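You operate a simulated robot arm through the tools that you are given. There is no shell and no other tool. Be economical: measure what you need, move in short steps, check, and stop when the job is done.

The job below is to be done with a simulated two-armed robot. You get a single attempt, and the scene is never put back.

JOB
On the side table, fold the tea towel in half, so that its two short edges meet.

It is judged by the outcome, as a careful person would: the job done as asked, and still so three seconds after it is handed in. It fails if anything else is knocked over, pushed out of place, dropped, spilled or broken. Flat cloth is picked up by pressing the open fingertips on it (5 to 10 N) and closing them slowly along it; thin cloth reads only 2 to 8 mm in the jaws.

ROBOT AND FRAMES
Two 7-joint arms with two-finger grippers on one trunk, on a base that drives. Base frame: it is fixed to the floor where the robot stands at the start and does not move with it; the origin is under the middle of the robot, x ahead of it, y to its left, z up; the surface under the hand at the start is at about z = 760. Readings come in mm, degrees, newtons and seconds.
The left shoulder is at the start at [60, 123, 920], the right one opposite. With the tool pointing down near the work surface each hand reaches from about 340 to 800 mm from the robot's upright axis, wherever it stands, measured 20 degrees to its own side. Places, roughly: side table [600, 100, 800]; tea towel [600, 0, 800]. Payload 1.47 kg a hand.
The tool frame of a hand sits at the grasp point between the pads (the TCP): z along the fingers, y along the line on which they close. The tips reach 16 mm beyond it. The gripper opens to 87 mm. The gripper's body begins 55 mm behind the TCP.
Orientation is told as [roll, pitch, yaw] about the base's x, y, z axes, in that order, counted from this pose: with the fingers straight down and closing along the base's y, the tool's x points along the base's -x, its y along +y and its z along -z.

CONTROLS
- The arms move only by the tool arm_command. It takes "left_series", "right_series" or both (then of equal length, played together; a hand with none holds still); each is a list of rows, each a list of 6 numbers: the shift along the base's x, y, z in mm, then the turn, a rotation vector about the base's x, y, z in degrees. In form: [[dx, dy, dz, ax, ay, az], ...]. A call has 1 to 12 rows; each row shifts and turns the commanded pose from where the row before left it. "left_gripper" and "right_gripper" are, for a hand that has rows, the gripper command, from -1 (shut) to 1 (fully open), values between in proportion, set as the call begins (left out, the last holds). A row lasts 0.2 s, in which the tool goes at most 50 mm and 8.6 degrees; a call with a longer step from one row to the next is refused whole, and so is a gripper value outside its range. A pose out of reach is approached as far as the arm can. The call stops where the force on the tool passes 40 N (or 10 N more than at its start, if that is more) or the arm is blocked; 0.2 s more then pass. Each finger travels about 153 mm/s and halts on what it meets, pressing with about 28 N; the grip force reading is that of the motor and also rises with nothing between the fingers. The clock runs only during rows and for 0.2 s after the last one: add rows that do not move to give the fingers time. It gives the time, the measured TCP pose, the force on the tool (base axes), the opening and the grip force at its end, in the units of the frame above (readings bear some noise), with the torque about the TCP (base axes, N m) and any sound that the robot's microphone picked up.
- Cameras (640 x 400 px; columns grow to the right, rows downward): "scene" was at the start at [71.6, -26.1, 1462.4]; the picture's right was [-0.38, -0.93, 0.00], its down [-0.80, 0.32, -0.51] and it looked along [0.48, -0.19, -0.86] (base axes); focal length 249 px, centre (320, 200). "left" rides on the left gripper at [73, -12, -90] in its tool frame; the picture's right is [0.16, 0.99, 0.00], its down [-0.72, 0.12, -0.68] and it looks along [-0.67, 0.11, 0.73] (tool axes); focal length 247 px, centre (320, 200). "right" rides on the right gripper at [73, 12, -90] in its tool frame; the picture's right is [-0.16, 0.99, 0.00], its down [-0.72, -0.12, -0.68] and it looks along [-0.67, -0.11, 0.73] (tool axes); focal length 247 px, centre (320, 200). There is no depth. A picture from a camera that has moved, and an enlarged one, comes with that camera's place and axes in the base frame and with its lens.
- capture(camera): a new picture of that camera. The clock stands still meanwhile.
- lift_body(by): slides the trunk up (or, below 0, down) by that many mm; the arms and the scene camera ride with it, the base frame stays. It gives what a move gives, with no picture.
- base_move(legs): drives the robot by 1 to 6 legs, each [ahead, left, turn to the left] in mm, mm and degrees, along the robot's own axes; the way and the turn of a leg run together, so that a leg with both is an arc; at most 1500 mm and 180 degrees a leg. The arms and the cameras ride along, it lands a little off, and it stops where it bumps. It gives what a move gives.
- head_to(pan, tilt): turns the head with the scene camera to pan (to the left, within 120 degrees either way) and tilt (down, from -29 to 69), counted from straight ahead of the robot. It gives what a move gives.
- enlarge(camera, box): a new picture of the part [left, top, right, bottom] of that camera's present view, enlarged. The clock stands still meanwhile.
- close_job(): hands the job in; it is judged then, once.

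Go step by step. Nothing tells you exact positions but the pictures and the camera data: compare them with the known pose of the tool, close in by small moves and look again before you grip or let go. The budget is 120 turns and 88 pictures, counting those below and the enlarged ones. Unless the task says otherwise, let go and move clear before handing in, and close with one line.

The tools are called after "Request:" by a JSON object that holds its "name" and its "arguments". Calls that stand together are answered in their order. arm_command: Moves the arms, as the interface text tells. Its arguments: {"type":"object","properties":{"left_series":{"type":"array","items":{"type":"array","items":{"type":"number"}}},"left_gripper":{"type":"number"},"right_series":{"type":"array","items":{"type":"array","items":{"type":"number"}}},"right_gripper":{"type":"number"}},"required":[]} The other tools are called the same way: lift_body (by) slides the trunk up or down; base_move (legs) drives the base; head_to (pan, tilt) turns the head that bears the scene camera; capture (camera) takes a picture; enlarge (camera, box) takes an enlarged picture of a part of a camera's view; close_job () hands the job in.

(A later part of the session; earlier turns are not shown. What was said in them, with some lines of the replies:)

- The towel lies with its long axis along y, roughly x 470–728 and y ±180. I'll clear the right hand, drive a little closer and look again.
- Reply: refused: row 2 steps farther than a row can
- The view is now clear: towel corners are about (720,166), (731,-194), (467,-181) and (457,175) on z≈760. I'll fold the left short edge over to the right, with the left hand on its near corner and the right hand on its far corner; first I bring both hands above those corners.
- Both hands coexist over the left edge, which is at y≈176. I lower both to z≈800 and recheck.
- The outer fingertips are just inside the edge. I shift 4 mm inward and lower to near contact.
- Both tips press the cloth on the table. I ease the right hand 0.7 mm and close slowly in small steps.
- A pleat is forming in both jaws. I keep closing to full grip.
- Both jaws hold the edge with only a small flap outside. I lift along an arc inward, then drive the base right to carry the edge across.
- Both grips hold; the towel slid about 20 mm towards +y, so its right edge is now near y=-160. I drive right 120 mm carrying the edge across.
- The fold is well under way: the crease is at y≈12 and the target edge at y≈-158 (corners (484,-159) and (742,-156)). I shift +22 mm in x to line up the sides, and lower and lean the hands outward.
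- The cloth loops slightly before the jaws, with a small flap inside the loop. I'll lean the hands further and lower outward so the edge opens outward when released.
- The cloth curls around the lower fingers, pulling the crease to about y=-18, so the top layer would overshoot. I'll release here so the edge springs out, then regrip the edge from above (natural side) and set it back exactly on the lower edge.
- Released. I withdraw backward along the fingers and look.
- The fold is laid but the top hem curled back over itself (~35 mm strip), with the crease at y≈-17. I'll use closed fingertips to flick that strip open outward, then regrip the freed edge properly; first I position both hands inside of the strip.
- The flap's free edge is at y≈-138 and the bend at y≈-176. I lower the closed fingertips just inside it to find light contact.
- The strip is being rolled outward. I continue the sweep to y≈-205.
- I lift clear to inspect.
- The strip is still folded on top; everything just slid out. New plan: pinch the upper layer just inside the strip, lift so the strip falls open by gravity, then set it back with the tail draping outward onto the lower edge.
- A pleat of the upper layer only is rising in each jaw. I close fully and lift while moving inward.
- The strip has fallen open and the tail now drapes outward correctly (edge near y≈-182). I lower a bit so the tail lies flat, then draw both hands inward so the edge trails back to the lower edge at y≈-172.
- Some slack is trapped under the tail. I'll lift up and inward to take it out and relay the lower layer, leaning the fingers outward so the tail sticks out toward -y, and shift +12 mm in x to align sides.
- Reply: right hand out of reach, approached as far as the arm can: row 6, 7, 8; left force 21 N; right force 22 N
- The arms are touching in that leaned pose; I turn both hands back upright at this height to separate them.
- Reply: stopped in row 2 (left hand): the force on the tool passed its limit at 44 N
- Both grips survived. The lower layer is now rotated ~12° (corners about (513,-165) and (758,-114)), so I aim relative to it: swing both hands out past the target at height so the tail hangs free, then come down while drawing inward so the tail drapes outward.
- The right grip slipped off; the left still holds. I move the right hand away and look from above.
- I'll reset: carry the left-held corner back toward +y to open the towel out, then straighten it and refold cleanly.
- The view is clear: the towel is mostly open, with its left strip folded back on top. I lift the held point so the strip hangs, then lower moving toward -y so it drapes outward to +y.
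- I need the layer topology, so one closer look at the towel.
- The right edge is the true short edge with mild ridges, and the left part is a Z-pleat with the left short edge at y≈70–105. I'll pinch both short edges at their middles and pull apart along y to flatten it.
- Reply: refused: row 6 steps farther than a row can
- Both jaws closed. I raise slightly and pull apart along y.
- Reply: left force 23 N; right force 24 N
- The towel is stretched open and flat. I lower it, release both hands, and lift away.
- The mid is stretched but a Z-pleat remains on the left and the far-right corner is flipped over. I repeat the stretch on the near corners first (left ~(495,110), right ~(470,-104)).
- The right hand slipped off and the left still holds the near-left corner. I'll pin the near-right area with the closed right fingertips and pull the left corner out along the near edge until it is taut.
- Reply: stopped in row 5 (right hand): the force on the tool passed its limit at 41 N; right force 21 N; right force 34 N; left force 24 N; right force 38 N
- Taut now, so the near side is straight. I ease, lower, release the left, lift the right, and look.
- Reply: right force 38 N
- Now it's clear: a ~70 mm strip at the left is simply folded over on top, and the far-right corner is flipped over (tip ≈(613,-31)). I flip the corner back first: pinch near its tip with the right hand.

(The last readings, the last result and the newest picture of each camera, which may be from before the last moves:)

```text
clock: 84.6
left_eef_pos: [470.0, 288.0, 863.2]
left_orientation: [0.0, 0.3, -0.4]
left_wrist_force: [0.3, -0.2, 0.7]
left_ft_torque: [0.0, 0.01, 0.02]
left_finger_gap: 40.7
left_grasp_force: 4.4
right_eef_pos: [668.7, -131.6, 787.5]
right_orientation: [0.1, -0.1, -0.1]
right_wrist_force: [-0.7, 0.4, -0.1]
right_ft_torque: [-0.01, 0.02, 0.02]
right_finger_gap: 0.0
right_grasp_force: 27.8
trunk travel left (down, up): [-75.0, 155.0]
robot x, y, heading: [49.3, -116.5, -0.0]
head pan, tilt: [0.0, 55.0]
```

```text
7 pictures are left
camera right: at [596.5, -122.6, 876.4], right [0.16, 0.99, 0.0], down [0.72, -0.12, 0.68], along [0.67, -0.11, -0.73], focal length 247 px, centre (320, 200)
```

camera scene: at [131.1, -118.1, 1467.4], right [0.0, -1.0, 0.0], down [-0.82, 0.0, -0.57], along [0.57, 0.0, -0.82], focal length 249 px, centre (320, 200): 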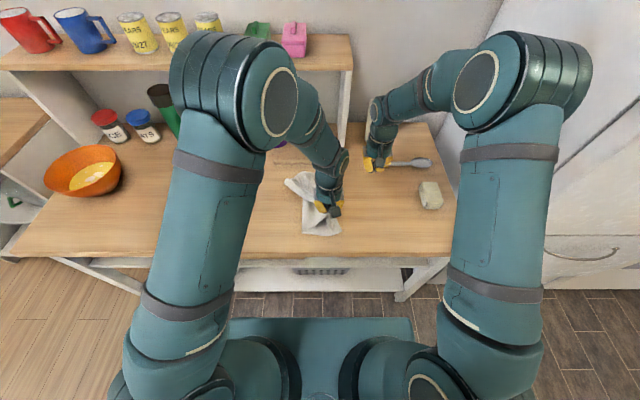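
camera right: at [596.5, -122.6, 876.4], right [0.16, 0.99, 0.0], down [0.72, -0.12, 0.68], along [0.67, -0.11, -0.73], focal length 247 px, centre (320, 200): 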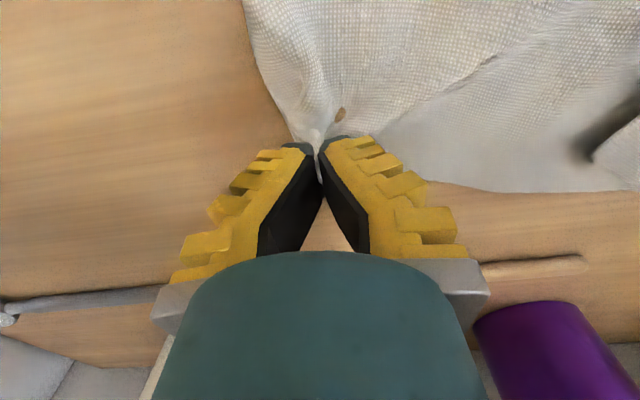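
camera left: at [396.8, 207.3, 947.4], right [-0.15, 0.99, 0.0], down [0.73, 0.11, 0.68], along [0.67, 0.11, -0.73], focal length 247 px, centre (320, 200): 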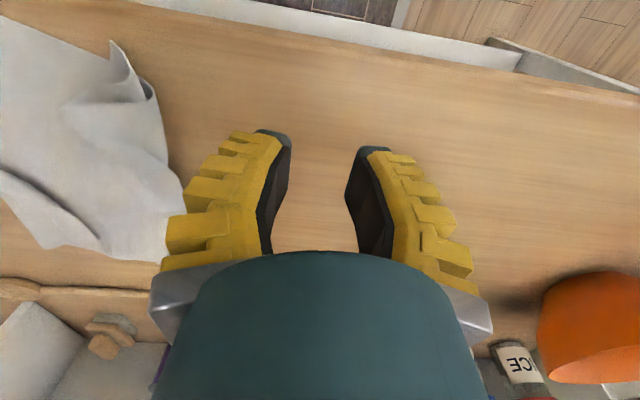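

The corner is flipped out. I release it, lift, and drive the base back left for the strip at the left end.

Request:
{"name": "arm_command", "arguments": {"right_series": [[3, -6, -6, 0, 0, 0], [0, 0, 0, 0, 0, 0]]}}

Request:
{"name": "arm_command", "arguments": {"right_series": [[0, 0, 0, 0, 0, 0], [0, 0, 10, 0, 0, 0], [0, 0, 40, 0, 0, 0], [0, 0, 45, 0, 0, 0], [0, 0, 0, 0, 0, 0]], "right_gripper": -0.5}}

Request:
{"name": "base_move", "arguments": {"legs": [[0, 120, 0]]}}

Request:
{"name": "enlarge", "arguments": {"camera": "scene", "box": [220, 150, 380, 260]}}

```text
clock: 85.2
left_eef_pos: [469.0, 288.9, 863.0]
left_orientation: [0.1, 0.4, -0.3]
left_wrist_force: [0.0, -0.9, -0.4]
left_ft_torque: [-0.02, 0.01, -0.01]
left_finger_gap: 40.6
left_grasp_force: 4.6
right_eef_pos: [672.5, -138.4, 780.0]
right_orientation: [0.0, -0.4, -0.2]
right_wrist_force: [0.5, 0.2, 0.6]
right_ft_torque: [-0.03, -0.01, 0.02]
right_finger_gap: 0.0
right_grasp_force: 27.6
trunk travel left (down, up): [-75.0, 155.0]
robot x, y, heading: [48.6, -117.0, -0.1]
head pan, tilt: [0.0, 55.0]
```

```text
clock: 86.4
left_eef_pos: [469.5, 288.2, 863.4]
left_orientation: [-0.1, 0.3, -0.3]
left_wrist_force: [0.5, 0.8, -0.3]
left_ft_torque: [0.01, -0.03, -0.02]
left_finger_gap: 40.9
left_grasp_force: 4.4
right_eef_pos: [672.7, -137.7, 877.6]
right_orientation: [0.1, -0.3, -0.1]
right_wrist_force: [0.2, 0.0, -0.4]
right_ft_torque: [-0.01, 0.01, -0.01]
right_finger_gap: 28.1
right_grasp_force: 4.3
trunk travel left (down, up): [-75.0, 155.0]
robot x, y, heading: [49.9, -120.1, -0.1]
head pan, tilt: [0.0, 55.0]
```

```text
clock: 88.1
left_eef_pos: [468.0, 410.8, 863.4]
left_orientation: [0.0, 0.2, -0.1]
left_wrist_force: [-0.2, 0.2, -0.5]
left_ft_torque: [0.0, 0.02, 0.02]
left_finger_gap: 40.7
left_grasp_force: 4.1
right_eef_pos: [672.5, -15.8, 877.6]
right_orientation: [0.1, -0.2, -0.1]
right_wrist_force: [0.2, -0.2, 0.0]
right_ft_torque: [0.02, -0.01, 0.03]
right_finger_gap: 28.1
right_grasp_force: 4.5
trunk travel left (down, up): [-75.0, 155.0]
robot x, y, heading: [53.5, 4.4, 0.2]
head pan, tilt: [0.0, 55.0]
```

```text
3.64 times, centred on (300, 205) of scene
camera zoom: at [130.8, 2.8, 1467.4], right [0.0, -1.0, 0.0], down [-0.82, 0.0, -0.57], along [0.57, 0.0, -0.82], focal length 904 px, centre (393, 182)
```

zoom: 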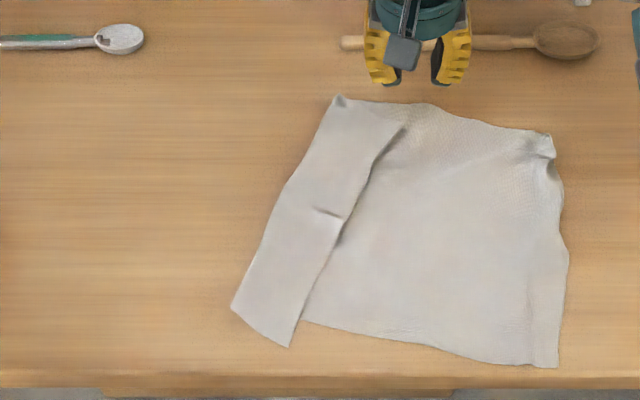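

The left strip already points toward -y, on top, with its free edge from (692,-9) to (452,90). That is the right sense for the fold: I pinch this strip just inside its free edge with both hands and carry that edge on to the right edge.

Request:
{"name": "arm_command", "arguments": {"left_series": [[3, -39, 0, 0, 0, 0], [3, -39, 0, 0, 0, 0], [3, -39, 0, 0, 0, 0], [3, -39, 0, 0, 0, -5], [3, -39, 0, 0, 0, -5], [3, -39, 0, 0, 0, -5], [3, -39, -10, 0, 0, -5], [4, -38, -15, 0, 0, 0], [0, 0, -35, 0, 0, 0], [0, 0, -18, 0, 0, 0], [0, 0, 0, 0, 0, 0]], "right_series": [[0, 14, 0, 0, 0, -5], [-1, 14, 0, 0, 0, -5], [-2, 15, 0, 0, 0, -5], [0, 0, 0, 0, 0, -5], [0, 0, -10, 0, 0, 0], [0, 0, -20, 0, 0, 0], [0, 0, -20, 0, 0, 0], [0, 0, -20, 0, 0, 0], [0, 0, -15, 0, 0, 0], [0, 0, -6, 0, 0, 0], [0, 0, 0, 0, 0, 0]], "left_gripper": -0.55, "right_gripper": -0.55}}

Request:
{"name": "arm_command", "arguments": {"left_series": [[0, 0, -4, 0, 0, 0], [0, 0, -2, 0, 0, 0], [0, 0, 0, 0, 0, 0]], "right_series": [[0, 0, -4, 0, 0, 0], [0, 0, -3, 0, 0, 0], [0, 0, 0, 0, 0, 0]]}}

```text
clock: 90.5
left_eef_pos: [491.4, 99.5, 785.4]
left_orientation: [0.0, 0.2, -20.1]
left_wrist_force: [-0.2, -0.3, -0.2]
left_ft_torque: [-0.01, 0.0, -0.02]
left_finger_gap: 26.1
left_grasp_force: 5.0
right_eef_pos: [669.9, 26.6, 788.1]
right_orientation: [0.1, -0.1, -20.0]
right_wrist_force: [0.2, 0.4, 0.5]
right_ft_torque: [-0.04, -0.05, 0.01]
right_finger_gap: 25.9
right_grasp_force: 5.0
trunk travel left (down, up): [-75.0, 155.0]
robot x, y, heading: [46.7, 3.8, 0.1]
head pan, tilt: [0.0, 55.0]
```

```text
clock: 91.3
left_eef_pos: [493.2, 100.0, 778.8]
left_orientation: [0.0, 0.3, -20.1]
left_wrist_force: [-0.1, 0.5, 0.7]
left_ft_torque: [0.02, -0.02, -0.03]
left_finger_gap: 22.8
left_grasp_force: 4.6
right_eef_pos: [669.8, 25.7, 781.3]
right_orientation: [0.1, -0.2, -19.9]
right_wrist_force: [0.6, 0.2, 0.5]
right_ft_torque: [0.02, -0.02, 0.03]
right_finger_gap: 20.9
right_grasp_force: 7.5
trunk travel left (down, up): [-75.0, 155.0]
robot x, y, heading: [53.2, 4.4, 0.1]
head pan, tilt: [0.0, 55.0]
```

Request:
{"name": "arm_command", "arguments": {"left_series": [[0, 0, -1, 0, 0, 0], [0, 0, 0, 0, 0, 0]], "right_series": [[0, 0, -2.5, 0, 0, 0], [0, 0, -0.5, 0, 0, 0]]}}

```text
clock: 91.9
left_eef_pos: [492.9, 99.5, 777.8]
left_orientation: [0.0, 0.3, -20.1]
left_wrist_force: [0.0, -0.7, 0.1]
left_ft_torque: [-0.01, 0.02, 0.01]
left_finger_gap: 25.9
left_grasp_force: 4.3
right_eef_pos: [670.2, 26.9, 777.8]
right_orientation: [0.1, -0.4, -20.0]
right_wrist_force: [-0.8, -0.3, 0.1]
right_ft_torque: [-0.01, -0.01, 0.04]
right_finger_gap: 20.6
right_grasp_force: 7.2
trunk travel left (down, up): [-75.0, 155.0]
robot x, y, heading: [48.6, -0.8, -0.0]
head pan, tilt: [0.0, 55.0]
```

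Request:
{"name": "arm_command", "arguments": {"left_series": [[0, 0, -1, 0, 0, 0], [0, 0, -0.7, 0, 0, 0], [0, 0, 0, 0, 0, 0]], "right_series": [[0, 0, -1, 0, 0, 0], [0, 0, -0.7, 0, 0, 0], [0, 0, 0, 0, 0, 0]]}}

```text
clock: 92.7
left_eef_pos: [493.1, 99.4, 776.6]
left_orientation: [0.0, 0.2, -20.2]
left_wrist_force: [0.1, -1.4, 5.5]
left_ft_torque: [0.07, -0.01, 0.02]
left_finger_gap: 23.1
left_grasp_force: 4.3
right_eef_pos: [669.3, 26.2, 776.4]
right_orientation: [0.3, -0.4, -20.0]
right_wrist_force: [0.0, 0.0, 5.1]
right_ft_torque: [-0.03, 0.0, 0.02]
right_finger_gap: 21.5
right_grasp_force: 7.2
trunk travel left (down, up): [-75.0, 155.0]
robot x, y, heading: [46.8, 2.0, -0.2]
head pan, tilt: [0.0, 55.0]
```

Request:
{"name": "arm_command", "arguments": {"left_series": [[0, 0, -0.3, 0, 0, 0]], "right_series": [[0, 0, -0.3, 0, 0, 0]], "left_gripper": -0.65, "right_gripper": -0.65}}

Request:
{"name": "arm_command", "arguments": {"left_series": [[0, 0, 0, 0, 0, 0]], "right_series": [[0, 0, 0, 0, 0, 0]], "left_gripper": -0.75, "right_gripper": -0.75}}

Request:
{"name": "arm_command", "arguments": {"left_series": [[0, 0, 0, 0, 0, 0]], "right_series": [[0, 0, 0, 0, 0, 0]], "left_gripper": -0.85, "right_gripper": -0.85}}

Request:
{"name": "arm_command", "arguments": {"left_series": [[0, 0, 0, 0, 0, 0], [0, 0, 0, 0, 0, 0]], "right_series": [[0, 0, 0, 0, 0, 0], [0, 0, 0, 0, 0, 0]], "left_gripper": -1, "right_gripper": -1}}

Request:
{"name": "arm_command", "arguments": {"left_series": [[0, 0, 15, 0, 0, 0], [0, -5, 15, 0, 0, 0], [-1, -15, 10, 0, 0, 0], [-1, -15, 0, 0, 0, 3], [-1, -15, 0, 0, 0, 3], [-1, -15, 0, 0, 0, 3], [0, 0, 0, 0, 0, 0]], "right_series": [[0, 0, 15, 0, 0, 0], [0, -3, 15, 0, 0, 0], [-1, -10, 10, 0, 0, 0], [-1, -10, 0, 0, 0, 3], [-1, -10, 0, 0, 0, 3], [-1, -10, 0, 0, 0, 3], [0, 0, 0, 0, 0, 0]]}}

Request:
{"name": "capture", "arguments": {"camera": "left"}}

```text
clock: 93.1
left_eef_pos: [492.4, 98.8, 777.9]
left_orientation: [-0.1, 0.3, -20.2]
left_wrist_force: [-0.3, -1.8, 5.8]
left_ft_torque: [0.09, 0.0, -0.01]
left_finger_gap: 19.1
left_grasp_force: 3.9
right_eef_pos: [668.8, 26.7, 777.2]
right_orientation: [0.2, -0.3, -20.0]
right_wrist_force: [0.1, 0.1, 8.9]
right_ft_torque: [-0.01, 0.04, 0.0]
right_finger_gap: 19.3
right_grasp_force: 2.8
trunk travel left (down, up): [-75.0, 155.0]
robot x, y, heading: [48.1, 1.5, 0.1]
head pan, tilt: [0.0, 55.0]
```

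```text
clock: 93.5
left_eef_pos: [493.5, 99.4, 776.8]
left_orientation: [0.0, 0.3, -20.0]
left_wrist_force: [0.6, -0.3, 2.7]
left_ft_torque: [0.02, -0.03, 0.01]
left_finger_gap: 15.0
left_grasp_force: 3.9
right_eef_pos: [669.3, 26.1, 775.7]
right_orientation: [0.2, -0.3, -19.9]
right_wrist_force: [-0.3, 0.5, 6.8]
right_ft_torque: [0.02, 0.05, -0.02]
right_finger_gap: 13.1
right_grasp_force: 7.1
trunk travel left (down, up): [-75.0, 155.0]
robot x, y, heading: [47.3, 4.1, 0.3]
head pan, tilt: [0.0, 55.0]
```

```text
clock: 93.9
left_eef_pos: [492.8, 99.2, 776.9]
left_orientation: [0.0, 0.3, -20.2]
left_wrist_force: [1.0, -1.1, 1.0]
left_ft_torque: [0.01, 0.04, 0.0]
left_finger_gap: 10.9
left_grasp_force: 5.5
right_eef_pos: [668.7, 27.1, 775.7]
right_orientation: [0.1, -0.2, -20.0]
right_wrist_force: [0.6, -0.3, 8.9]
right_ft_torque: [-0.02, 0.03, 0.0]
right_finger_gap: 11.1
right_grasp_force: 3.0
trunk travel left (down, up): [-75.0, 155.0]
robot x, y, heading: [47.3, 6.3, 0.0]
head pan, tilt: [0.0, 55.0]
```

```text
clock: 94.5
left_eef_pos: [492.4, 99.1, 777.2]
left_orientation: [0.1, 0.2, -20.2]
left_wrist_force: [0.1, -0.6, 0.6]
left_ft_torque: [0.03, 0.0, -0.02]
left_finger_gap: 0.0
left_grasp_force: 22.2
right_eef_pos: [668.9, 26.7, 776.7]
right_orientation: [0.3, -0.4, -20.1]
right_wrist_force: [-0.7, 0.7, 11.9]
right_ft_torque: [-0.02, 0.02, 0.02]
right_finger_gap: 0.0
right_grasp_force: 28.1
trunk travel left (down, up): [-75.0, 155.0]
robot x, y, heading: [49.0, 2.5, 0.4]
head pan, tilt: [0.0, 55.0]
```

```text
clock: 96.1
left_eef_pos: [489.1, 33.1, 816.7]
left_orientation: [-0.1, 0.4, -11.1]
left_wrist_force: [0.4, -0.9, 0.8]
left_ft_torque: [0.0, 0.04, 0.0]
left_finger_gap: 0.0
left_grasp_force: 21.8
right_eef_pos: [666.8, -15.8, 815.8]
right_orientation: [0.2, -0.2, -11.0]
right_wrist_force: [-0.2, 0.8, 1.2]
right_ft_torque: [0.03, -0.04, -0.02]
right_finger_gap: 0.0
right_grasp_force: 27.5
trunk travel left (down, up): [-75.0, 155.0]
robot x, y, heading: [52.8, 2.1, 0.1]
head pan, tilt: [0.0, 55.0]
```

```text
5 pictures are left
camera left: at [416.1, 36.5, 906.0], right [0.03, 1.0, 0.0], down [0.74, -0.03, 0.68], along [0.68, -0.02, -0.74], focal length 247 px, centre (320, 200)
```

left: 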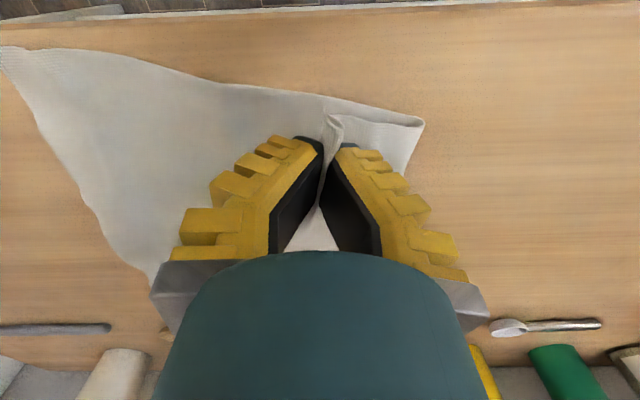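

The left hand holds only the top layer and the crease rolls along at y≈97. I carry on to just past the right edge, then come down drawing back slightly so the hem lies outward.

Request:
{"name": "arm_command", "arguments": {"left_series": [[-2, -15, 0, 0, 0, 1], [-2, -15, 0, 0, 0, 1], [-2, -15, 0, 0, 0, 1], [-2, -15, 0, 0, 0, 1], [-2, -15, 0, 0, 0, 1], [-2, -15, 0, 0, 0, 1], [-2, -15, 0, 0, 0, 1], [-2, -15, 0, 0, 0, 1], [-2, -15, 0, 0, 0, 1], [-1, -15, 0, 0, 0, 1], [0, 0, 0, 0, 0, 0]], "right_series": [[-1, -11, 0, 0, 0, 1], [-1, -11, 0, 0, 0, 1], [-1, -12, 0, 0, 0, 1], [-1, -12, 0, 0, 0, 1], [-1, -12, 0, 0, 0, 1], [-1, -12, 0, 0, 0, 1], [-1, -12, 0, 0, 0, 1], [-1, -12, 0, 0, 0, 1], [-2, -12, 0, 0, 0, 1], [-2, -12, 0, 0, 0, 1], [0, 0, 0, 0, 0, 0]]}}

Request:
{"name": "enlarge", "arguments": {"camera": "scene", "box": [240, 150, 400, 260]}}

```text
clock: 98.5
left_eef_pos: [469.5, -115.7, 817.3]
left_orientation: [0.0, 0.3, -1.0]
left_wrist_force: [-0.2, -0.2, -0.6]
left_ft_torque: [0.01, 0.0, -0.02]
left_finger_gap: 0.1
left_grasp_force: 24.4
right_eef_pos: [654.7, -133.7, 816.0]
right_orientation: [0.1, -0.3, -1.0]
right_wrist_force: [0.4, 0.2, 0.5]
right_ft_torque: [0.01, -0.05, 0.01]
right_finger_gap: 0.1
right_grasp_force: 28.2
trunk travel left (down, up): [-75.0, 155.0]
robot x, y, heading: [51.9, 3.7, -0.1]
head pan, tilt: [0.0, 55.0]
```

```text
3.64 times, centred on (320, 205) of scene
camera zoom: at [130.8, 2.6, 1467.4], right [0.0, -1.0, 0.0], down [-0.82, 0.0, -0.57], along [0.57, 0.0, -0.82], focal length 904 px, centre (320, 182)
```

zoom: 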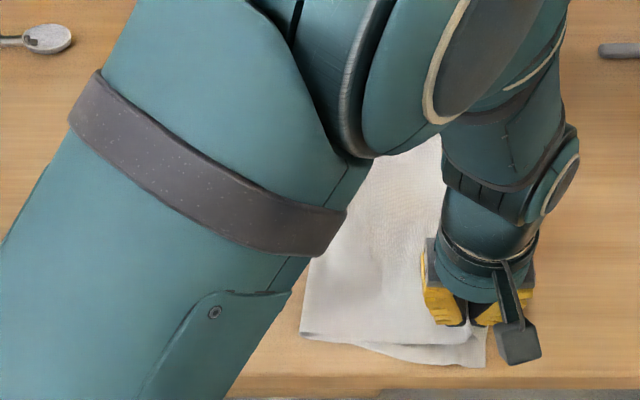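

The near crease is at y≈18 while the hands are 40 mm up; geometry says it rolls back to ~40 as they come down. I lower slowly, drawing back ~10 mm.

Request:
{"name": "arm_command", "arguments": {"left_series": [[0, 1, -7, 0, 0, 0], [0, 2, -7, 0, 0, 0], [0, 2, -7, 0, 0, 0], [0, 2, -7, 0, 0, 0], [0, 2, -5, 0, 0, 0], [0, 0, -2, 0, 0, 0], [0, 0, 0, 0, 0, 0], [0, 0, 0, 0, 0, 0]], "right_series": [[0, 2, -7, 0, 0, 0], [0, 2, -7, 0, 0, 0], [0, 3, -7, 0, 0, 0], [0, 3, -7, 0, 0, 0], [0, 3, -5, 0, 0, 0], [0, 0, -2, 0, 0, 0], [0, 0, 0, 0, 0, 0], [0, 0, 0, 0, 0, 0]]}}

Request:
{"name": "arm_command", "arguments": {"left_series": [[0, 0, 0, 0, 0, 0], [0, 0, 0, 0, 0, 0], [0, 0, 10, 0, 0, 0], [0, 0, 40, 0, 0, 0], [0, 0, 40, 0, 0, 0], [0, 0, 0, 0, 0, 0]], "right_series": [[0, 0, 0, 0, 0, 0], [0, 0, 0, 0, 0, 0], [0, 0, 10, 0, 0, 0], [0, 0, 40, 0, 0, 0], [0, 0, 40, 0, 0, 0], [0, 0, 0, 0, 0, 0]], "left_gripper": -0.5, "right_gripper": -0.5}}

Request:
{"name": "arm_command", "arguments": {"left_series": [[-10, 45, 0, 0, 0, 0], [-10, 45, 0, 0, 0, 0], [-10, 45, 0, 0, 0, 0], [0, 45, 0, 0, 0, 0], [0, 45, 0, 0, 0, 0], [0, 45, 0, 0, 0, 0], [0, 45, 0, 0, 0, 0], [0, 45, 0, 0, 0, 0]], "right_series": [[0, -40, 0, 0, 0, 0], [0, -40, 0, 0, 0, 0], [0, -40, 0, 0, 0, 0], [0, -40, 0, 0, 0, 0], [0, 0, 0, 0, 0, 0], [0, 0, 0, 0, 0, 0], [0, 0, 0, 0, 0, 0], [0, 0, 0, 0, 0, 0]]}}

Request:
{"name": "enlarge", "arguments": {"camera": "scene", "box": [240, 150, 400, 260]}}

```text
clock: 100.3
left_eef_pos: [470.3, -105.3, 782.7]
left_orientation: [0.0, 0.3, -1.1]
left_wrist_force: [-0.4, 0.7, -1.0]
left_ft_torque: [0.01, 0.0, 0.01]
left_finger_gap: 0.0
left_grasp_force: 26.0
right_eef_pos: [654.0, -122.2, 781.7]
right_orientation: [0.0, -0.1, -1.0]
right_wrist_force: [-0.5, -0.1, 0.2]
right_ft_torque: [0.0, 0.0, -0.04]
right_finger_gap: 0.0
right_grasp_force: 27.6
trunk travel left (down, up): [-75.0, 155.0]
robot x, y, heading: [51.2, -1.3, -0.1]
head pan, tilt: [0.0, 55.0]
```

```text
clock: 101.7
left_eef_pos: [469.1, -109.2, 873.5]
left_orientation: [0.0, 0.3, -1.1]
left_wrist_force: [0.1, -0.1, -0.5]
left_ft_torque: [0.0, -0.01, -0.01]
left_finger_gap: 28.3
left_grasp_force: 4.2
right_eef_pos: [650.7, -121.9, 871.4]
right_orientation: [0.1, -0.2, -1.0]
right_wrist_force: [0.6, 0.3, -0.8]
right_ft_torque: [-0.01, 0.02, -0.03]
right_finger_gap: 28.0
right_grasp_force: 4.5
trunk travel left (down, up): [-75.0, 155.0]
robot x, y, heading: [49.1, 5.6, 0.2]
head pan, tilt: [0.0, 55.0]
```

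```text
clock: 103.5
left_eef_pos: [439.6, 255.1, 872.2]
left_orientation: [-0.1, 0.3, -1.1]
left_wrist_force: [0.4, -0.1, 0.4]
left_ft_torque: [-0.03, -0.01, -0.01]
left_finger_gap: 28.0
left_grasp_force: 4.9
right_eef_pos: [652.9, -280.3, 871.1]
right_orientation: [0.1, -0.2, -1.0]
right_wrist_force: [-0.2, 0.6, 0.3]
right_ft_torque: [-0.04, 0.0, 0.01]
right_finger_gap: 28.4
right_grasp_force: 4.8
trunk travel left (down, up): [-75.0, 155.0]
robot x, y, heading: [48.5, 0.3, 0.2]
head pan, tilt: [0.0, 55.0]
```

```text
3.64 times, centred on (320, 205) of scene
camera zoom: at [130.6, 3.2, 1467.5], right [0.0, -1.0, 0.0], down [-0.82, 0.0, -0.57], along [0.57, 0.0, -0.82], focal length 904 px, centre (320, 182)
```

zoom: 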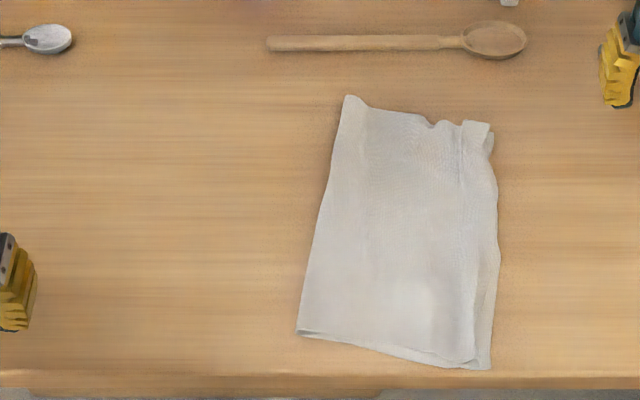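

This looks like a proper half fold. I check the right side closely for how well the two short edges meet.

Request:
{"name": "enlarge", "arguments": {"camera": "scene", "box": [330, 176, 380, 256]}}

```text
5.00 times, centred on (355, 216) of scene
camera zoom: at [130.6, 3.2, 1467.5], right [0.0, -1.0, 0.0], down [-0.82, 0.0, -0.57], along [0.57, 0.0, -0.82], focal length 1244 px, centre (145, 120)
```

zoom: 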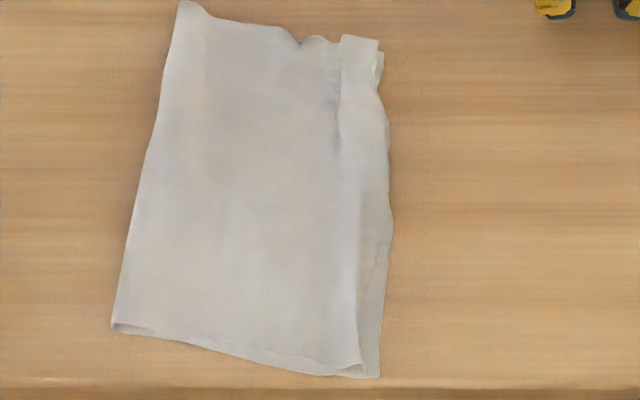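

The edges meet to within a few mm except at the near corner, where the top layer is ~11 mm short. I nudge that corner outward with light fingertip pressure from the closed left hand.

Request:
{"name": "arm_command", "arguments": {"left_series": [[2, -41, 0, 0, 0, 0], [2, -41, 0, 0, 0, 0], [2, -41, 0, 0, 0, 0], [2, -41, 0, 0, 0, 0], [2, -41, 0, 0, 0, 0], [2, -41, 0, 0, 0, 0], [2, -41, 0, 0, 0, 0], [2, -41, -20, 0, 0, 0], [0, -39, -25, 0, 0, 0], [0, 0, -28, 0, 0, 0], [0, 0, -18, 0, 0, 0], [0, 0, 0, 0, 0, 0]], "left_gripper": -1}}

Request:
{"name": "arm_command", "arguments": {"left_series": [[0, 0, -2, 0, 0, 0], [0, 0, -1, 0, 0, 0], [0, 0, 0, 0, 0, 0]]}}

```text
clock: 106.1
left_eef_pos: [456.4, -113.5, 781.0]
left_orientation: [0.0, 0.3, -1.1]
left_wrist_force: [0.3, -0.2, 0.8]
left_ft_torque: [0.02, -0.02, 0.01]
left_finger_gap: 0.0
left_grasp_force: 28.1
right_eef_pos: [652.6, -281.6, 871.5]
right_orientation: [0.1, -0.1, -0.9]
right_wrist_force: [0.5, -0.4, 0.4]
right_ft_torque: [0.0, -0.02, 0.01]
right_finger_gap: 28.2
right_grasp_force: 4.6
trunk travel left (down, up): [-75.0, 155.0]
robot x, y, heading: [50.6, 5.2, 0.4]
head pan, tilt: [0.0, 55.0]
```

```text
clock: 106.9
left_eef_pos: [455.2, -113.4, 779.0]
left_orientation: [0.0, 0.3, -1.1]
left_wrist_force: [0.4, 0.8, 1.3]
left_ft_torque: [0.04, -0.05, -0.04]
left_finger_gap: 0.0
left_grasp_force: 28.1
right_eef_pos: [652.8, -282.9, 870.2]
right_orientation: [0.1, -0.1, -1.0]
right_wrist_force: [-0.6, -1.2, 0.6]
right_ft_torque: [0.0, -0.02, -0.02]
right_finger_gap: 27.8
right_grasp_force: 4.6
trunk travel left (down, up): [-75.0, 155.0]
robot x, y, heading: [48.5, 2.2, 0.4]
head pan, tilt: [0.0, 55.0]
```

Request:
{"name": "arm_command", "arguments": {"left_series": [[0, 0, -1.5, 0, 0, 0], [0, 0, -0.5, 0, 0, 0], [0, 0, 0, 0, 0, 0]]}}

```text
clock: 107.7
left_eef_pos: [456.3, -113.4, 776.9]
left_orientation: [0.0, 0.2, -1.1]
left_wrist_force: [0.3, -0.2, 7.8]
left_ft_torque: [-0.02, 0.05, -0.01]
left_finger_gap: 0.0
left_grasp_force: 28.0
right_eef_pos: [654.0, -281.4, 870.3]
right_orientation: [0.2, -0.3, -1.0]
right_wrist_force: [0.0, 0.1, 0.1]
right_ft_torque: [0.01, 0.03, -0.01]
right_finger_gap: 28.3
right_grasp_force: 4.5
trunk travel left (down, up): [-75.0, 155.0]
robot x, y, heading: [48.7, -1.2, 0.3]
head pan, tilt: [0.0, 55.0]
```

Request:
{"name": "arm_command", "arguments": {"left_series": [[0, 0, 0.8, 0, 0, 0], [0, -4, 0, 0, 0, 0], [0, -4, 0, 0, 0, 0], [0, -4, 0, 0, 0, 0], [0, -2, 0, 0, 0, 0], [0, 0, 0, 0, 0, 0]]}}

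Request:
{"name": "arm_command", "arguments": {"left_series": [[0, 0, 20, 0, 0, 0], [0, 0, 40, 0, 0, 0], [0, 0, 40, 0, 0, 0], [0, 45, 0, 0, 0, 0], [0, 45, 0, 0, 0, 0], [0, 45, 0, 0, 0, 0], [0, 45, 0, 0, 0, 0], [0, 45, 0, 0, 0, 0], [0, 45, 0, 0, 0, 0], [0, 45, 0, 0, 0, 0], [0, 0, 0, 0, 0, 0]]}}

Request:
{"name": "enlarge", "arguments": {"camera": "scene", "box": [310, 170, 380, 256]}}

```text
clock: 109.1
left_eef_pos: [456.4, -126.7, 776.4]
left_orientation: [0.0, 0.2, -1.2]
left_wrist_force: [0.7, 2.3, 6.9]
left_ft_torque: [-0.02, 0.05, -0.05]
left_finger_gap: 0.0
left_grasp_force: 27.9
right_eef_pos: [653.6, -281.8, 871.0]
right_orientation: [0.2, -0.2, -1.1]
right_wrist_force: [-0.3, 0.4, -0.2]
right_ft_torque: [-0.01, -0.02, 0.0]
right_finger_gap: 28.2
right_grasp_force: 4.5
trunk travel left (down, up): [-75.0, 155.0]
robot x, y, heading: [49.2, 2.0, -0.1]
head pan, tilt: [0.0, 55.0]
```

```text
clock: 111.5
left_eef_pos: [457.6, 183.8, 876.9]
left_orientation: [-0.1, 0.4, -1.2]
left_wrist_force: [-0.1, -0.4, -0.2]
left_ft_torque: [-0.01, 0.01, 0.02]
left_finger_gap: 0.1
left_grasp_force: 27.9
right_eef_pos: [652.7, -280.7, 869.2]
right_orientation: [0.1, -0.2, -1.0]
right_wrist_force: [-0.4, 0.4, 0.0]
right_ft_torque: [0.02, 0.01, 0.0]
right_finger_gap: 28.0
right_grasp_force: 4.5
trunk travel left (down, up): [-75.0, 155.0]
robot x, y, heading: [47.5, 2.4, 0.0]
head pan, tilt: [0.0, 55.0]
```

```text
4.65 times, centred on (345, 213) of scene
camera zoom: at [130.8, 1.7, 1467.4], right [0.0, -1.0, 0.0], down [-0.82, 0.0, -0.57], along [0.57, 0.0, -0.82], focal length 1157 px, centre (204, 140)
```

zoom: 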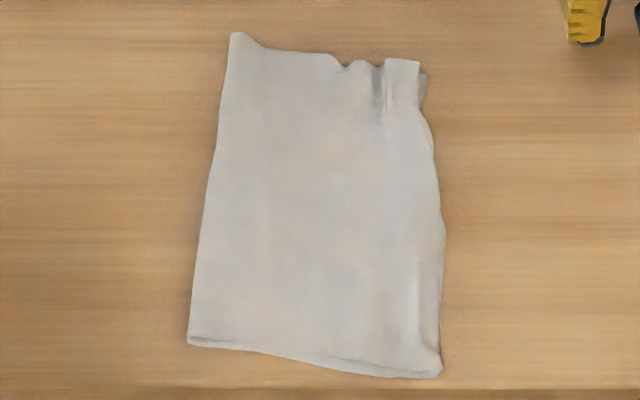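

The two short edges now meet along the right side, with some slight rippling at the far corner. Both hands are clear and nothing else has moved, so I'm handing it in.

Request:
{"name": "close_job", "arguments": {}}

```text
The job is handed in.
```

The tea towel is folded in half on the side table with its two short edges meeting to within a few millimetres. There are slight ripples at the far corner, and nothing else on the table was disturbed.
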